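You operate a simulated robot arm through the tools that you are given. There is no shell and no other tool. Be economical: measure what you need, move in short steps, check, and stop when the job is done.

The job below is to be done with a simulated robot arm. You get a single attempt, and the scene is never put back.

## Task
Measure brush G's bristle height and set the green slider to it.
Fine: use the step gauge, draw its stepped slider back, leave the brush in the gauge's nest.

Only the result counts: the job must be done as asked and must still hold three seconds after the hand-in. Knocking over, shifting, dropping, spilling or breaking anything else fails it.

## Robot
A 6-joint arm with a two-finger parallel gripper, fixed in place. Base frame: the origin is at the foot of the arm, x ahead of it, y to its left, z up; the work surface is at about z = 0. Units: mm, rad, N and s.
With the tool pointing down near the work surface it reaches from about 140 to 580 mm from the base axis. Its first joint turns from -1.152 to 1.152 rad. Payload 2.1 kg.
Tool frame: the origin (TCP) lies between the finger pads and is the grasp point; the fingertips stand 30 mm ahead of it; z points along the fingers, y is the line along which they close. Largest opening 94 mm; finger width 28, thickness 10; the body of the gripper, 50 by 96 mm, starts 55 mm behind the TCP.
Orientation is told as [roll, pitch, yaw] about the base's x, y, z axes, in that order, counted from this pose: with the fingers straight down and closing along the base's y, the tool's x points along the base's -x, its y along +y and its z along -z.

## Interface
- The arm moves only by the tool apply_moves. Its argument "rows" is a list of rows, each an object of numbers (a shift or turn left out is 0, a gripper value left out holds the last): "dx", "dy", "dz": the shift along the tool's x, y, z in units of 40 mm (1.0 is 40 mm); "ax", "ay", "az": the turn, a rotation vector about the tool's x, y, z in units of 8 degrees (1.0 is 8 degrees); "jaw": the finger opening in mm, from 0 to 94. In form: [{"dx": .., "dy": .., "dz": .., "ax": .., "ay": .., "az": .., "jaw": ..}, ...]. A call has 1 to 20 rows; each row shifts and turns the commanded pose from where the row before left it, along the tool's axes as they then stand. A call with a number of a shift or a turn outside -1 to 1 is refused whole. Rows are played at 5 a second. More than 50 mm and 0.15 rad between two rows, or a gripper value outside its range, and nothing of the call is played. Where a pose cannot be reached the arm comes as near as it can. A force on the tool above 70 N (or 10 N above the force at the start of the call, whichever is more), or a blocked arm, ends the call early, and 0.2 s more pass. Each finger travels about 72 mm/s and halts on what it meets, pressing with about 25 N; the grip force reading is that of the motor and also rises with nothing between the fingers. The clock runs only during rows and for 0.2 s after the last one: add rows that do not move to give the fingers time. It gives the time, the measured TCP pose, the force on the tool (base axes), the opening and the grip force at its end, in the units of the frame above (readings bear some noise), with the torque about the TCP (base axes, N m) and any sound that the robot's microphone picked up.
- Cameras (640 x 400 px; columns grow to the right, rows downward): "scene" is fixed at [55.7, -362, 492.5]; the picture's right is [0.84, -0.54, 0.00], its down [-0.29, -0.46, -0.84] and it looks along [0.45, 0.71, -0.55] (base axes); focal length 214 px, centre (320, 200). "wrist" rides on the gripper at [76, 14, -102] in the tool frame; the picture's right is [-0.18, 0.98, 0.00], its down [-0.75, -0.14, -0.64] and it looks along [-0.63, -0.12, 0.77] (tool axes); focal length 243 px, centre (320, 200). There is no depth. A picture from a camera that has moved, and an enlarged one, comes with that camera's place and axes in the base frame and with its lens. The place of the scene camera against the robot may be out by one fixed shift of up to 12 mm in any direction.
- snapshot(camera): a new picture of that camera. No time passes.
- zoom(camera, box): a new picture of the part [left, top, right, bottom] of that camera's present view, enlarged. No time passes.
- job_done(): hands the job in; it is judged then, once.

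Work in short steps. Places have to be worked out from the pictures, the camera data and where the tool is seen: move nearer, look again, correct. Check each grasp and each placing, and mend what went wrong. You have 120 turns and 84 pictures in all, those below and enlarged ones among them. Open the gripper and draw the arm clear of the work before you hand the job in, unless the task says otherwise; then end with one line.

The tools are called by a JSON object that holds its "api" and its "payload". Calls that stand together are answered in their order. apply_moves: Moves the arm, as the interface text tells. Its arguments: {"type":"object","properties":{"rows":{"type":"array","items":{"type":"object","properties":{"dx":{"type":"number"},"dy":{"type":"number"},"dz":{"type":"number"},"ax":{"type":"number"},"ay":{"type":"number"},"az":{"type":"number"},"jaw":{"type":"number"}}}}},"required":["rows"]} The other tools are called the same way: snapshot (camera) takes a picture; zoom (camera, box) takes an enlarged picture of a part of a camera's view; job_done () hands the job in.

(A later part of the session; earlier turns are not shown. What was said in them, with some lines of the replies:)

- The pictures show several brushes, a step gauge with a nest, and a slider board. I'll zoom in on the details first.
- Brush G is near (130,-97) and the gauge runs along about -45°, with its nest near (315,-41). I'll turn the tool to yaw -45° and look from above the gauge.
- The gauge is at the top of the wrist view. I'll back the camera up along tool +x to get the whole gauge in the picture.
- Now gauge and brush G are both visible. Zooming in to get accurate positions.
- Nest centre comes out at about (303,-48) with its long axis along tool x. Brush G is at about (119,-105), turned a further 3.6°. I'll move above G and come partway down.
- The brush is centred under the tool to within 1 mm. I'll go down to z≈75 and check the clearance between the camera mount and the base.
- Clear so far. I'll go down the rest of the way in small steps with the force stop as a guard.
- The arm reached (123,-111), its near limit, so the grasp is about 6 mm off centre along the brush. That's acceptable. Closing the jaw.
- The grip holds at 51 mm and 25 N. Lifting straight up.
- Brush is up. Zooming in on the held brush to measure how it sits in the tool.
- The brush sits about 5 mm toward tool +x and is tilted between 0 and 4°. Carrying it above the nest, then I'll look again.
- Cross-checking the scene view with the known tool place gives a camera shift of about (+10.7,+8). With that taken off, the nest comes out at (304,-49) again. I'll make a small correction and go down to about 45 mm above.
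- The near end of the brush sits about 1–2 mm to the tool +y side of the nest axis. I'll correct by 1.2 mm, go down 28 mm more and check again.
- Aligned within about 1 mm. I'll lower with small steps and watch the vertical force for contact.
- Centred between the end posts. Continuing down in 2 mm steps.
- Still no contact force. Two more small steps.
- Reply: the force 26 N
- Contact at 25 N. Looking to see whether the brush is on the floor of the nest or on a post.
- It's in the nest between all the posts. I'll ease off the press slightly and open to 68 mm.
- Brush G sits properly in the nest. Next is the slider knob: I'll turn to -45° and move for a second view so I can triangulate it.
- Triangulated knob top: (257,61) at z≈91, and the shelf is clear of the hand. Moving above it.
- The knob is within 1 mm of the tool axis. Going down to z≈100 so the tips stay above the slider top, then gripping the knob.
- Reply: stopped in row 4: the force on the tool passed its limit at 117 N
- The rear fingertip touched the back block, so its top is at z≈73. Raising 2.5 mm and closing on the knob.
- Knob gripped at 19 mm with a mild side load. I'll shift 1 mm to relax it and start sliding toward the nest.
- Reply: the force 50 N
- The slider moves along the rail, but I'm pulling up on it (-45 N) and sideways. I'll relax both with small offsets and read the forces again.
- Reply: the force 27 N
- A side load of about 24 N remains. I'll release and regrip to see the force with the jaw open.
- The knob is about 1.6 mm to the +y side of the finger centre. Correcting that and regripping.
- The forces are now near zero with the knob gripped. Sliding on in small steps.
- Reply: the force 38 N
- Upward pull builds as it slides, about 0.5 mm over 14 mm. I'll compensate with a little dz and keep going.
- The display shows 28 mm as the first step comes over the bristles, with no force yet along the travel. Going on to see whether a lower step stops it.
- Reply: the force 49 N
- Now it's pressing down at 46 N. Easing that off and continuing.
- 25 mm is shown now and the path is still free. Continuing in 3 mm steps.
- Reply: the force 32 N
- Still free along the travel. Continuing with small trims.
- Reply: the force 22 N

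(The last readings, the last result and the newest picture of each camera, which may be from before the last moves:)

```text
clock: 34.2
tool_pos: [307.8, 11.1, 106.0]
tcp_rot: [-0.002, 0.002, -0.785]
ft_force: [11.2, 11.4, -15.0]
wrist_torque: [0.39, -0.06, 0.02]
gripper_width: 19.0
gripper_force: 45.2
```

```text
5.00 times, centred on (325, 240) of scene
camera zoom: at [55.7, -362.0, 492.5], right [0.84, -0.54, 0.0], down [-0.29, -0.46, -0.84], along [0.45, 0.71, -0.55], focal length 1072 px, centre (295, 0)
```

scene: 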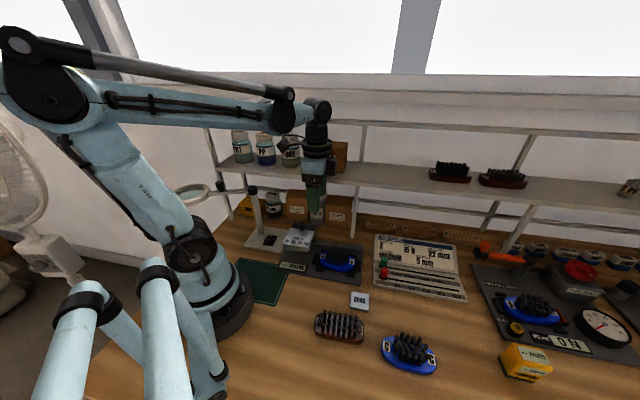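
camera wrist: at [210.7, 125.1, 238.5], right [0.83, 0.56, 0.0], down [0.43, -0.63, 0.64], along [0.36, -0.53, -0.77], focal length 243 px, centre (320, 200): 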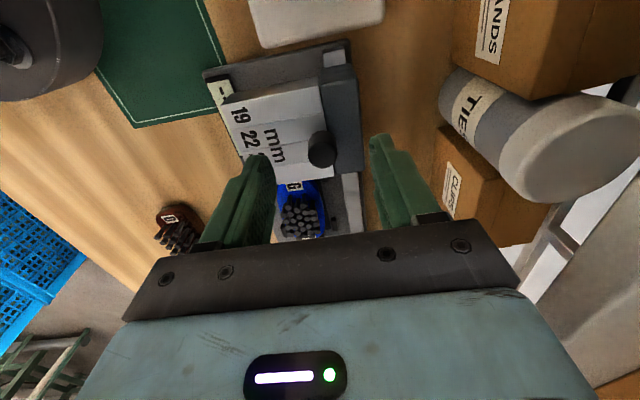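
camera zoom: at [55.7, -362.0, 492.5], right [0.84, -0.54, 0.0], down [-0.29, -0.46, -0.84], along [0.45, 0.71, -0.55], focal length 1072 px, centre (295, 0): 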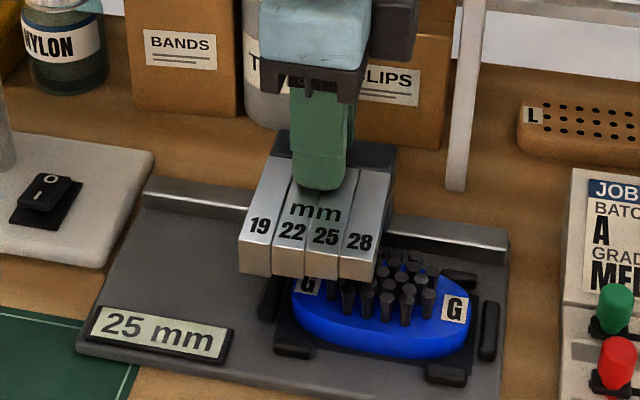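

Still 25 mm with no stop yet. Continuing.

{"api": "apply_moves", "payload": {"rows": [{"dz": 0.006, "dx": -0.05, "dy": 0.01}, {"dx": -0.05}, {"dx": -0.05}, {}]}}

{"api": "zoom", "payload": {"camera": "scene", "box": [280, 200, 370, 280]}}

```text
clock: 35.2
tool_pos: [310.7, 7.1, 103.1]
tcp_rot: [-0.003, 0.0, -0.786]
ft_force: [10.1, 10.0, 4.2]
wrist_torque: [0.31, -0.15, 0.05]
gripper_width: 18.9
gripper_force: 45.1
```

```text
5.00 times, centred on (325, 240) of scene
camera zoom: at [55.7, -362.0, 492.5], right [0.84, -0.54, 0.0], down [-0.29, -0.46, -0.84], along [0.45, 0.71, -0.55], focal length 1072 px, centre (295, 0)
```

zoom: 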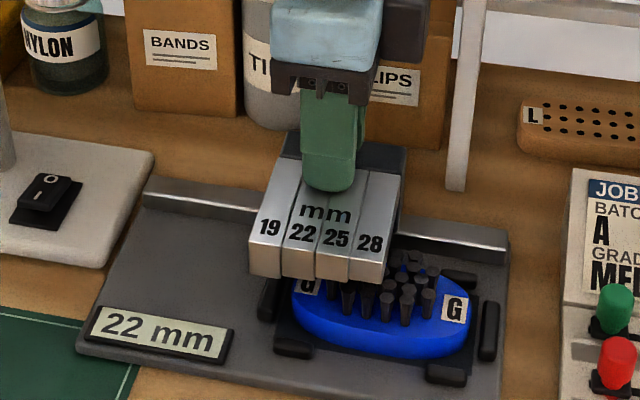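

Now 22 mm, still free. Continuing; it either stops here or goes on to 19.

{"api": "apply_moves", "payload": {"rows": [{"dx": -0.05, "dy": 0.015}, {"dx": -0.05}, {"dx": -0.05}, {"dx": -0.05}, {"dx": -0.05}, {}]}}

{"api": "zoom", "payload": {"camera": "scene", "box": [280, 200, 370, 280]}}

```text
clock: 36.6
tool_pos: [319.1, -0.1, 104.5]
tcp_rot: [-0.003, 0.001, -0.787]
ft_force: [-4.6, -3.6, 46.3]
wrist_torque: [-0.09, 0.08, 0.02]
gripper_width: 19.1
gripper_force: 44.7
```

```text
5.00 times, centred on (325, 240) of scene
camera zoom: at [55.5, -362.0, 492.5], right [0.84, -0.54, 0.0], down [-0.29, -0.46, -0.84], along [0.45, 0.71, -0.55], focal length 1072 px, centre (295, 0)
```

zoom: 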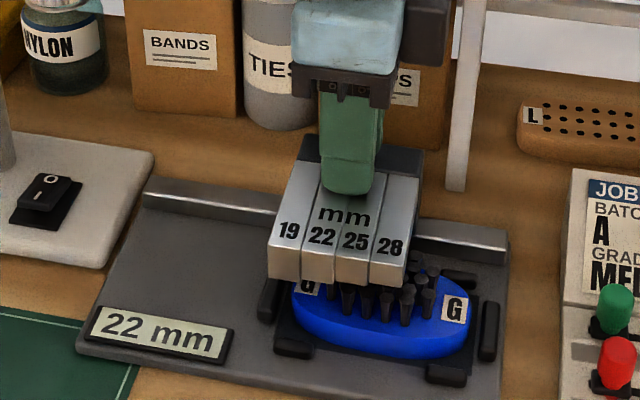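

Travel is now at p≈225. Easing the downward press and continuing toward where 19 would appear.

{"api": "apply_moves", "payload": {"rows": [{"dz": -0.016}, {"dx": -0.05}, {"dx": -0.05}, {"dx": -0.05}, {}]}}

{"api": "zoom", "payload": {"camera": "scene", "box": [280, 200, 370, 280]}}

```text
clock: 37.8
tool_pos: [322.4, -3.7, 104.6]
tcp_rot: [-0.005, 0.0, -0.788]
ft_force: [-9.1, -8.1, -31.5]
wrist_torque: [-0.11, 0.09, -0.03]
gripper_width: 19.2
gripper_force: 44.9
```

```text
5.00 times, centred on (325, 240) of scene
camera zoom: at [55.8, -362.1, 492.5], right [0.84, -0.54, 0.0], down [-0.29, -0.46, -0.84], along [0.45, 0.71, -0.55], focal length 1072 px, centre (295, 0)
```

zoom: 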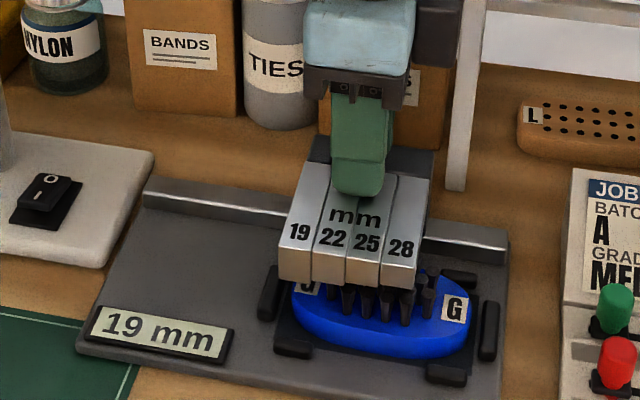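

Now 19 mm. I'll keep going until it's firmly stopped, to be sure this is the final reading.

{"api": "apply_moves", "payload": {"rows": [{"dz": 0.012, "dx": -0.04, "dy": -0.01}, {"dx": -0.04}, {"dx": -0.04}, {}]}}

{"api": "zoom", "payload": {"camera": "scene", "box": [280, 200, 370, 280]}}

```text
clock: 38.8
tool_pos: [327.0, -6.9, 104.5]
tcp_rot: [-0.005, 0.001, -0.788]
ft_force: [-14.6, -13.9, -29.3]
wrist_torque: [-0.07, 0.28, -0.07]
gripper_width: 18.8
gripper_force: 45.1
```

```text
5.00 times, centred on (325, 240) of scene
camera zoom: at [55.8, -362.1, 492.5], right [0.84, -0.54, 0.0], down [-0.29, -0.46, -0.84], along [0.45, 0.71, -0.55], focal length 1072 px, centre (295, 0)
```

zoom: 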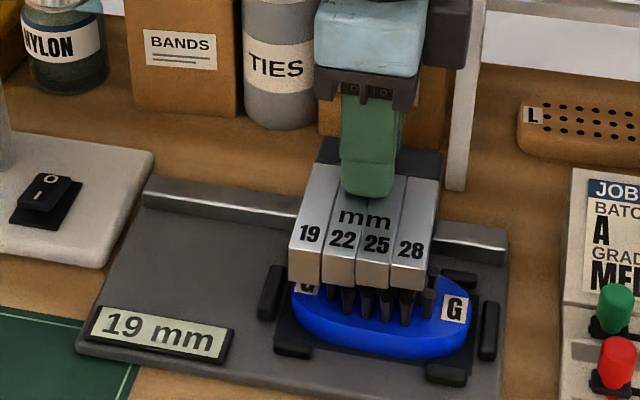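

Still moving freely, p≈236. Trimming and continuing.

{"api": "apply_moves", "payload": {"rows": [{"dz": 0.012, "dx": -0.04, "dy": -0.02}, {"dx": -0.04}, {"dx": -0.04}, {"dx": -0.04}, {}]}}

{"api": "zoom", "payload": {"camera": "scene", "box": [280, 200, 370, 280]}}

```text
clock: 40.0
tool_pos: [329.8, -10.9, 103.2]
tcp_rot: [-0.002, 0.0, -0.785]
ft_force: [-5.2, -3.9, 8.2]
wrist_torque: [0.13, 0.3, -0.02]
gripper_width: 18.8
gripper_force: 44.3
```

```text
5.00 times, centred on (325, 240) of scene
camera zoom: at [55.7, -362.0, 492.5], right [0.84, -0.54, 0.0], down [-0.29, -0.46, -0.84], along [0.45, 0.71, -0.55], focal length 1072 px, centre (295, 0)
```

zoom: 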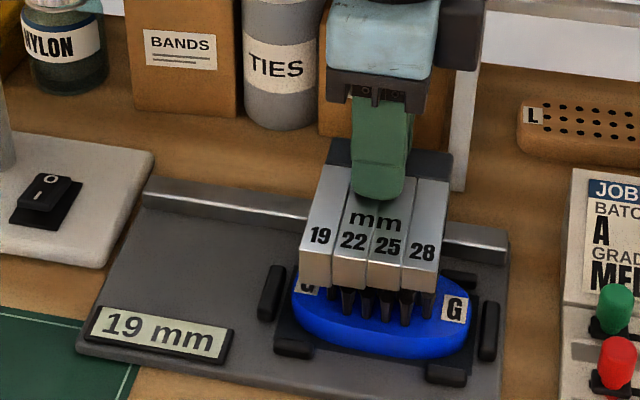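

19 has gone about 10 mm past the first bristles with no resistance. One closer look, plus a little more travel to confirm.

{"api": "apply_moves", "payload": {"rows": [{"dx": -0.05, "dy": -0.005}, {"dx": -0.05}, {"dx": -0.05}, {"dx": -0.05}, {}]}}

{"api": "zoom", "payload": {"camera": "scene", "box": [310, 230, 370, 275]}}

{"api": "zoom", "payload": {"camera": "scene", "box": [280, 200, 370, 280]}}

```text
clock: 41.2
tool_pos: [332.5, -13.7, 104.3]
tcp_rot: [-0.004, 0.02, -0.782]
ft_force: [-41.8, 37.7, 31.5]
wrist_torque: [0.45, 0.11, 0.33]
gripper_width: 19.2
gripper_force: 45.5
```

```text
8.89 times, centred on (340, 252) of scene
camera zoom: at [55.6, -362.0, 492.5], right [0.84, -0.54, 0.0], down [-0.29, -0.46, -0.84], along [0.45, 0.71, -0.55], focal length 1906 px, centre (142, -267)
```

zoom: 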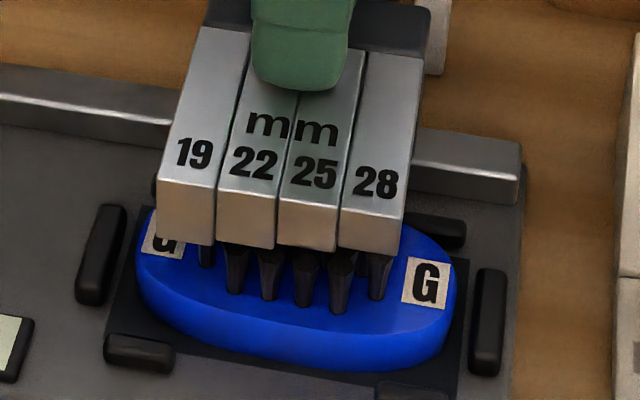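

```text
5.00 times, centred on (325, 240) of scene
camera zoom: at [55.6, -362.0, 492.5], right [0.84, -0.54, 0.0], down [-0.29, -0.46, -0.84], along [0.45, 0.71, -0.55], focal length 1072 px, centre (295, 0)
```

zoom: 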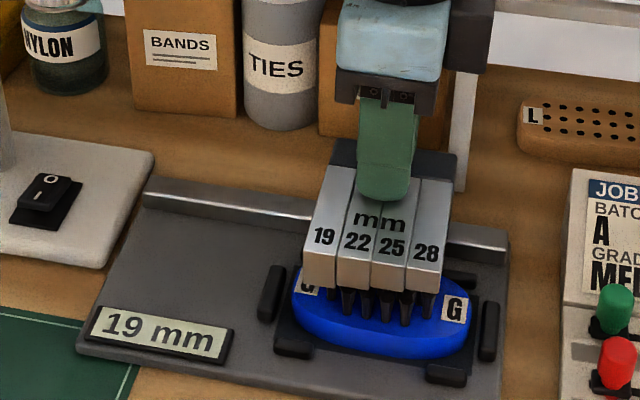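

Stopped hard at p≈245 with 56 N, and the display reads 19 mm, so brush G's bristles are 19 mm. Relaxing the load, regripping, and starting to draw the slider back.

{"api": "apply_moves", "payload": {"rows": [{"dx": 0.1}, {"jaw": 28}, {}, {"jaw": 14}, {}, {}]}}

```text
clock: 42.6
tool_pos: [332.9, -15.3, 103.8]
tcp_rot: [-0.002, 0.001, -0.786]
ft_force: [5.9, 3.1, 17.9]
wrist_torque: [0.27, -0.34, -0.16]
gripper_width: 20.3
gripper_force: 5.8
```

The fingers were still settling. I'll wait, then draw back and check.

{"api": "apply_moves", "payload": {"rows": [{}, {}, {"dx": 0.1}, {"dx": 0.15}, {"dx": 0.15}, {}]}}

```text
clock: 44.0
tool_pos: [321.7, -4.7, 103.8]
tcp_rot: [-0.003, -0.001, -0.786]
ft_force: [8.7, 7.7, -5.7]
wrist_torque: [0.07, -0.16, -0.02]
gripper_width: 20.4
gripper_force: 5.6
```

Checking that the slider followed.

{"api": "zoom", "payload": {"camera": "scene", "box": [280, 200, 370, 280]}}

```text
5.00 times, centred on (325, 240) of scene
camera zoom: at [55.7, -362.0, 492.5], right [0.84, -0.54, 0.0], down [-0.29, -0.46, -0.84], along [0.45, 0.71, -0.55], focal length 1072 px, centre (295, 0)
```

zoom: 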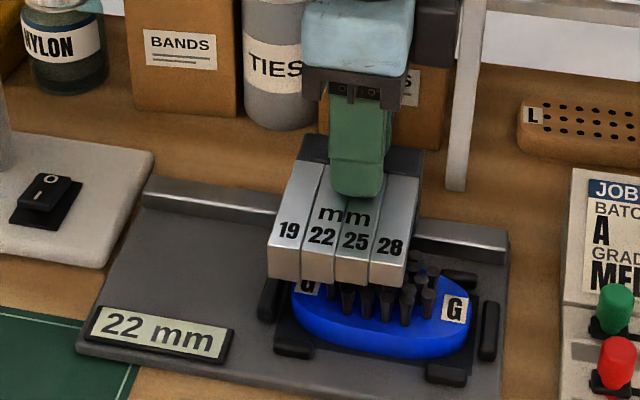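

The slider follows. Drawing back further.

{"api": "apply_moves", "payload": {"rows": [{"dx": 0.15}, {"dx": 0.15}, {"dx": 0.15}, {"dx": 0.15}, {"dx": 0.15}, {"dx": 0.15}, {}]}}

```text
clock: 45.6
tool_pos: [296.2, 21.9, 103.7]
tcp_rot: [-0.002, -0.001, -0.787]
ft_force: [10.5, 10.2, 12.5]
wrist_torque: [0.06, -0.37, -0.04]
gripper_width: 19.0
gripper_force: 45.0
```

Loads are mild. Continuing back.

{"api": "apply_moves", "payload": {"rows": [{"dx": 0.15, "dy": 0.01}, {"dx": 0.15}, {"dx": 0.15}, {"dx": 0.15}, {"dx": 0.15}, {"dx": 0.15}, {}]}}

```text
clock: 47.2
tool_pos: [271.9, 47.1, 104.1]
tcp_rot: [0.0, 0.0, -0.785]
ft_force: [14.9, 14.7, -22.2]
wrist_torque: [0.21, -0.39, -0.08]
gripper_width: 19.1
gripper_force: 45.1
```

About 20 mm remains to the home position; finishing gently.

{"api": "apply_moves", "payload": {"rows": [{"dx": 0.12, "dy": 0.01, "dz": 0.006}, {"dx": 0.12}, {"dx": 0.12}, {"dx": 0.1}, {"dx": 0.04}, {}]}}

{"api": "zoom", "payload": {"camera": "scene", "box": [260, 200, 370, 280]}}

```text
clock: 48.6
tool_pos: [258.3, 59.7, 104.6]
tcp_rot: [-0.007, -0.009, -0.787]
ft_force: [19.4, -28.7, 4.1]
wrist_torque: [0.08, 0.04, -0.04]
gripper_width: 19.3
gripper_force: 44.9
```

```text
5.00 times, centred on (315, 240) of scene
camera zoom: at [55.7, -362.1, 492.5], right [0.84, -0.54, 0.0], down [-0.29, -0.46, -0.84], along [0.45, 0.71, -0.55], focal length 1072 px, centre (345, 0)
```

zoom: 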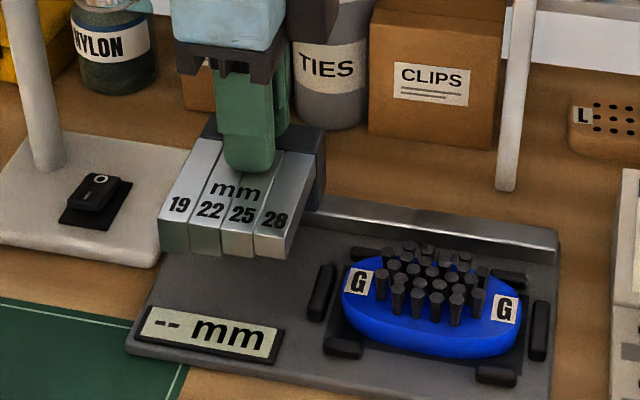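

The slider is home against its stop and the display is cleared to "--". Relaxing, opening and going up.

{"api": "apply_moves", "payload": {"rows": [{"dx": -0.03}, {"jaw": 40}, {}, {"dz": -0.3}, {"dz": -0.8}, {"dz": -0.8}, {"dz": -0.6}, {}]}}

{"api": "zoom", "payload": {"camera": "scene", "box": [355, 225, 475, 310]}}

```text
clock: 50.4
tool_pos: [258.1, 62.1, 204.9]
tcp_rot: [-0.003, 0.001, -0.788]
ft_force: [0.3, 0.6, 0.0]
wrist_torque: [-0.04, 0.01, 0.01]
gripper_width: 40.1
gripper_force: 0.1
```

```text
4.71 times, centred on (415, 268) of scene
camera zoom: at [55.7, -362.0, 492.5], right [0.84, -0.54, 0.0], down [-0.29, -0.46, -0.84], along [0.45, 0.71, -0.55], focal length 1009 px, centre (-127, -118)
```

zoom: 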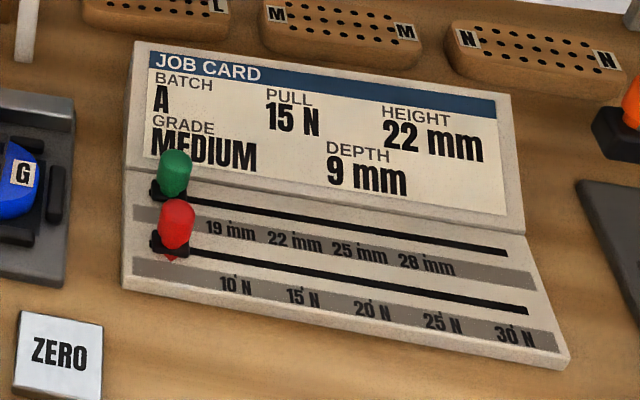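

The height slider is the green one, with its slot along -45° and the 19 mm label near the left end. Moving over to the board for a wrist view.

{"api": "apply_moves", "payload": {"rows": [{"dx": -0.9, "dy": -0.2}, {"dx": -0.9, "dy": -0.2}, {"dx": -0.9, "dy": -0.2}, {"dx": -0.9}, {"dx": -0.9}, {"dx": -0.5}, {}]}}

{"api": "snapshot", "payload": {"camera": "wrist"}}

```text
clock: 52.0
tool_pos: [383.6, -97.2, 204.1]
tcp_rot: [-0.004, -0.001, -0.787]
ft_force: [0.2, -0.6, 0.4]
wrist_torque: [0.03, -0.01, 0.04]
gripper_width: 40.0
gripper_force: 0.0
```

```text
28 pictures are left
camera wrist: at [339.9, -33.5, 304.8], right [0.83, 0.56, 0.0], down [0.43, -0.63, 0.64], along [0.36, -0.53, -0.77], focal length 243 px, centre (320, 200)
```

wrist: 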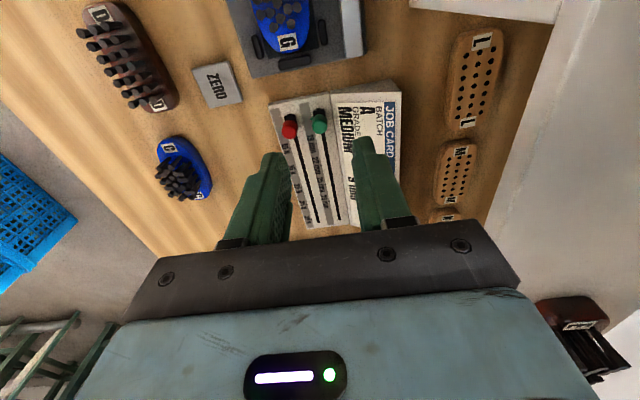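

{"api": "zoom", "payload": {"camera": "wrist", "box": [260, 80, 410, 240]}}

```text
2.50 times, centred on (335, 160) of wrist
camera zoom: at [339.9, -33.5, 304.8], right [0.83, 0.56, 0.0], down [0.43, -0.63, 0.64], along [0.36, -0.53, -0.77], focal length 606 px, centre (282, 300)
```

zoom: 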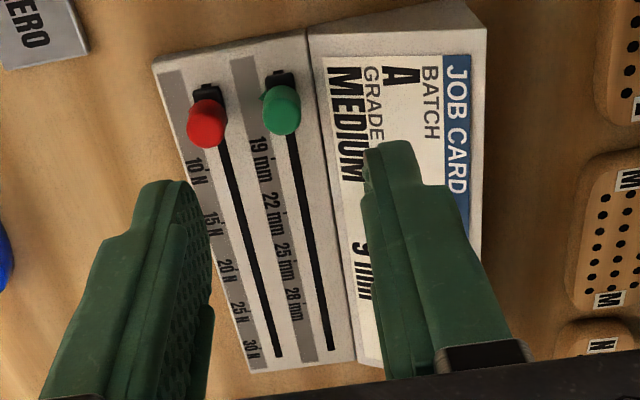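

The knob top is at about p=368, z≈46, and the slot is parallel to tool x. The 19 mm mark is one spacing (about 34 mm) further on. I'll close the fingers, come down behind the green knob clear of the card panel and the red knob, and push it.

{"api": "apply_moves", "payload": {"rows": [{"dx": 0.15, "dy": -0.13, "jaw": 0}, {"dz": 0.8}, {"dz": 0.8}, {"dz": 0.8}, {"dz": 0.4}, {}]}}

{"api": "zoom", "payload": {"camera": "scene", "box": [340, 200, 460, 310]}}

{"api": "snapshot", "payload": {"camera": "wrist"}}

```text
clock: 53.4
tool_pos: [373.9, -97.4, 91.9]
tcp_rot: [-0.003, -0.002, -0.785]
ft_force: [0.1, 0.0, 1.1]
wrist_torque: [0.0, 0.01, 0.0]
gripper_width: 0.1
gripper_force: 25.4
```

```text
3.64 times, centred on (400, 255) of scene
camera zoom: at [55.7, -362.0, 492.5], right [0.84, -0.54, 0.0], down [-0.29, -0.46, -0.84], along [0.45, 0.71, -0.55], focal length 780 px, centre (29, 0)
```

zoom: 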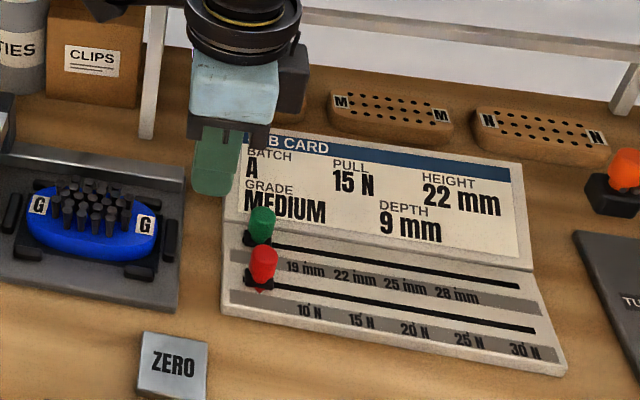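

```text
25 pictures are left
camera wrist: at [330.4, -34.2, 192.6], right [0.83, 0.56, 0.0], down [0.43, -0.63, 0.64], along [0.36, -0.53, -0.77], focal length 243 px, centre (320, 200)
```

wrist: 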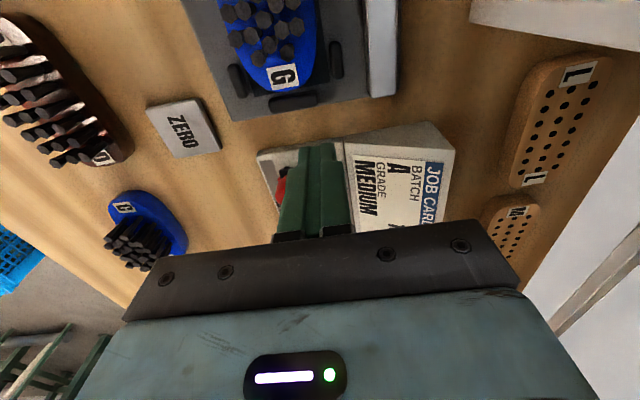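

The fingers are behind the knob, in line with the slot. Going down to z≈60.

{"api": "apply_moves", "payload": {"rows": [{"dz": 0.3}, {"dz": 0.3}, {"dz": 0.2}, {}]}}

{"api": "zoom", "payload": {"camera": "scene", "box": [360, 230, 440, 300]}}

```text
clock: 54.4
tool_pos: [373.2, -97.4, 60.2]
tcp_rot: [-0.002, -0.002, -0.784]
ft_force: [-0.1, 0.7, -0.4]
wrist_torque: [0.0, 0.0, 0.0]
gripper_width: 0.1
gripper_force: 24.8
```

```text
5.71 times, centred on (400, 265) of scene
camera zoom: at [55.7, -362.0, 492.5], right [0.84, -0.54, 0.0], down [-0.29, -0.46, -0.84], along [0.45, 0.71, -0.55], focal length 1226 px, centre (-137, -171)
```

zoom: 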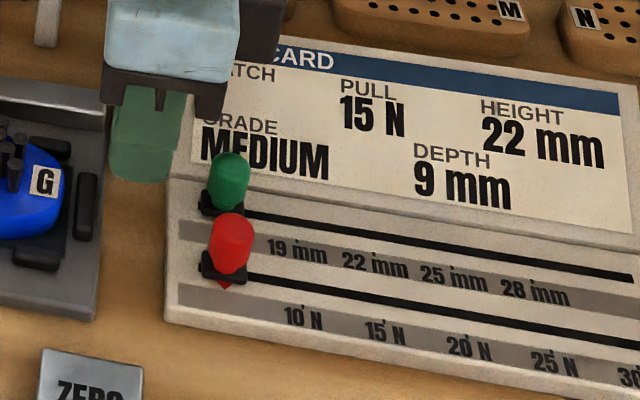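

Aligned behind the green knob. Pushing slowly along the slot, stopping short to measure.

{"api": "apply_moves", "payload": {"rows": [{"dx": -0.15}, {"dx": -0.15}, {"dx": -0.12}, {"dx": -0.12}, {"dx": -0.12}, {"dx": -0.12}, {}]}}

{"api": "zoom", "payload": {"camera": "scene", "box": [360, 230, 440, 300]}}

```text
clock: 56.0
tool_pos: [395.5, -118.6, 59.7]
tcp_rot: [-0.005, 0.0, -0.786]
ft_force: [0.6, -0.1, -0.7]
wrist_torque: [-0.03, 0.01, 0.0]
gripper_width: 0.1
gripper_force: 25.2
```

```text
5.71 times, centred on (400, 265) of scene
camera zoom: at [55.7, -362.0, 492.5], right [0.84, -0.54, 0.0], down [-0.29, -0.46, -0.84], along [0.45, 0.71, -0.55], focal length 1226 px, centre (-137, -171)
```

zoom: 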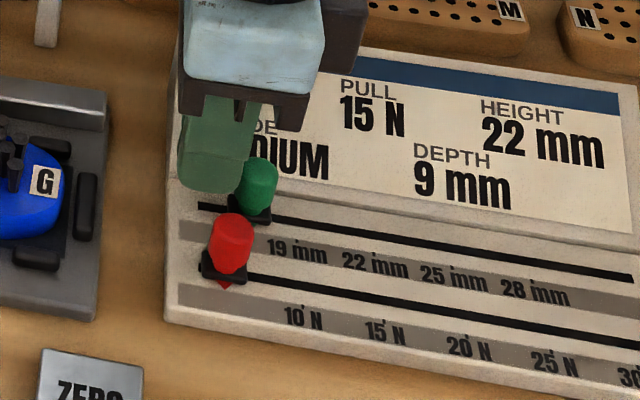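

The knob has moved about 12 mm; about 20 mm to go to the 19 mark. Pushing 16 mm more and then measuring closely.

{"api": "apply_moves", "payload": {"rows": [{"dx": -0.1}, {"dx": -0.1}, {"dx": -0.1}, {"dx": -0.1}, {}]}}

{"api": "zoom", "payload": {"camera": "scene", "box": [378, 248, 428, 288]}}

```text
clock: 57.2
tool_pos: [407.0, -131.6, 60.3]
tcp_rot: [-0.004, 0.0, -0.788]
ft_force: [-0.9, 1.0, 0.3]
wrist_torque: [0.01, -0.04, -0.01]
gripper_width: 0.0
gripper_force: 25.3
```

```text
10.00 times, centred on (403, 268) of scene
camera zoom: at [55.7, -362.0, 492.5], right [0.84, -0.54, 0.0], down [-0.29, -0.46, -0.84], along [0.45, 0.71, -0.55], focal length 2145 px, centre (-510, -480)
```

zoom: 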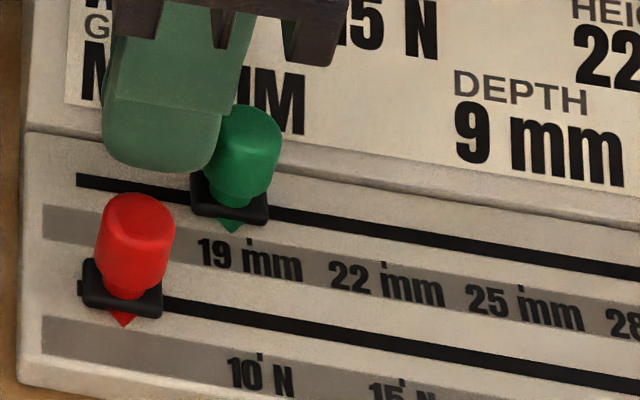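

The pointer tip sits about 17 px (4.3 mm) short of the 19 mm tick. Pushing exactly that far.

{"api": "apply_moves", "payload": {"rows": [{"dx": -0.05}, {"dx": -0.055}, {}]}}

{"api": "zoom", "payload": {"camera": "scene", "box": [378, 248, 428, 288]}}

```text
clock: 58.0
tool_pos: [409.4, -134.6, 59.8]
tcp_rot: [-0.002, 0.0, -0.786]
ft_force: [0.8, 0.2, -1.0]
wrist_torque: [-0.02, -0.02, -0.01]
gripper_width: 0.1
gripper_force: 25.5
```

```text
10.00 times, centred on (403, 268) of scene
camera zoom: at [55.7, -362.0, 492.5], right [0.84, -0.54, 0.0], down [-0.29, -0.46, -0.84], along [0.45, 0.71, -0.55], focal length 2145 px, centre (-510, -480)
```

zoom: 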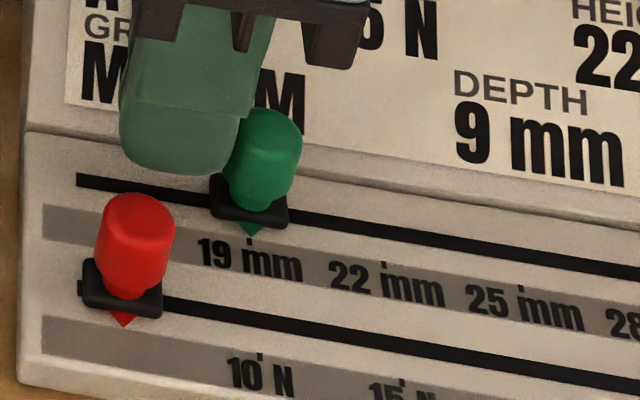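

The pointer is on the 19 mm tick. Backing the fingers off the knob, rising and drawing clear.

{"api": "apply_moves", "payload": {"rows": [{"dx": 0.1}, {"dx": 0.1}, {"dz": -0.5}, {"dz": -0.9}, {"dz": -0.9}, {"dz": -0.9}, {"dy": -0.8, "jaw": 60}, {"dy": -0.8}, {"dx": 0.8}, {}, {}]}}

{"api": "zoom", "payload": {"camera": "scene", "box": [378, 248, 428, 288]}}

{"api": "snapshot", "payload": {"camera": "scene"}}

{"api": "zoom", "payload": {"camera": "scene", "box": [260, 200, 370, 280]}}

```text
clock: 60.4
tool_pos: [336.9, -152.3, 187.6]
tcp_rot: [-0.003, 0.0, -0.785]
ft_force: [0.6, -1.3, 0.1]
wrist_torque: [0.0, 0.0, -0.06]
gripper_width: 60.0
gripper_force: 0.0
```

```text
10.00 times, centred on (403, 268) of scene
camera zoom: at [55.7, -362.0, 492.5], right [0.84, -0.54, 0.0], down [-0.29, -0.46, -0.84], along [0.45, 0.71, -0.55], focal length 2145 px, centre (-510, -480)
```

zoom: 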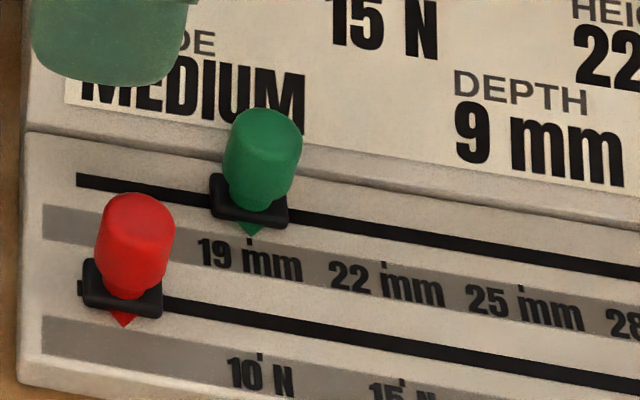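

```text
19 pictures are left
```

scene: 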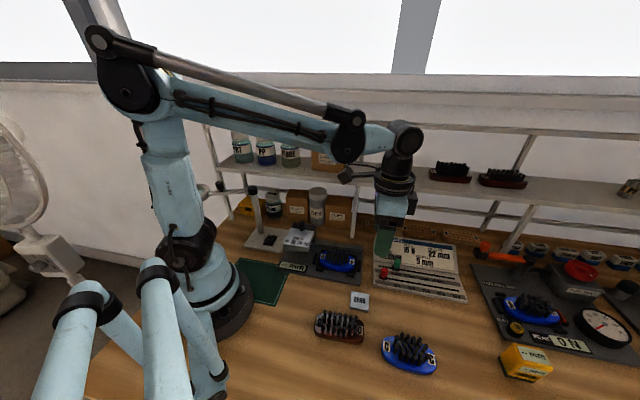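

```text
5.00 times, centred on (315, 240) of scene
camera zoom: at [55.7, -362.0, 492.5], right [0.84, -0.54, 0.0], down [-0.29, -0.46, -0.84], along [0.45, 0.71, -0.55], focal length 1072 px, centre (345, 0)
```

zoom: 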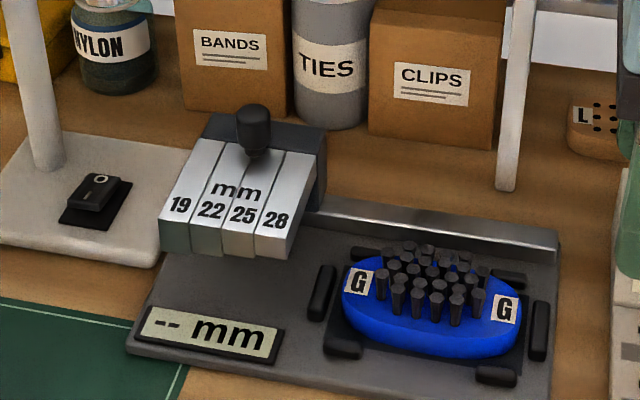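

The brush is in the nest, the stepped slider is home, the green pointer is on 19 mm, and nothing else has shifted. The gripper is open and clear, so I'm handing in.

{"api": "job_done", "payload": {}}

```text
The job is handed in.
```

Brush G's bristle height measured 19 mm on the step gauge, and the green slider is set to the 19 mm mark. The stepped slider is drawn back and the brush is left in the nest.
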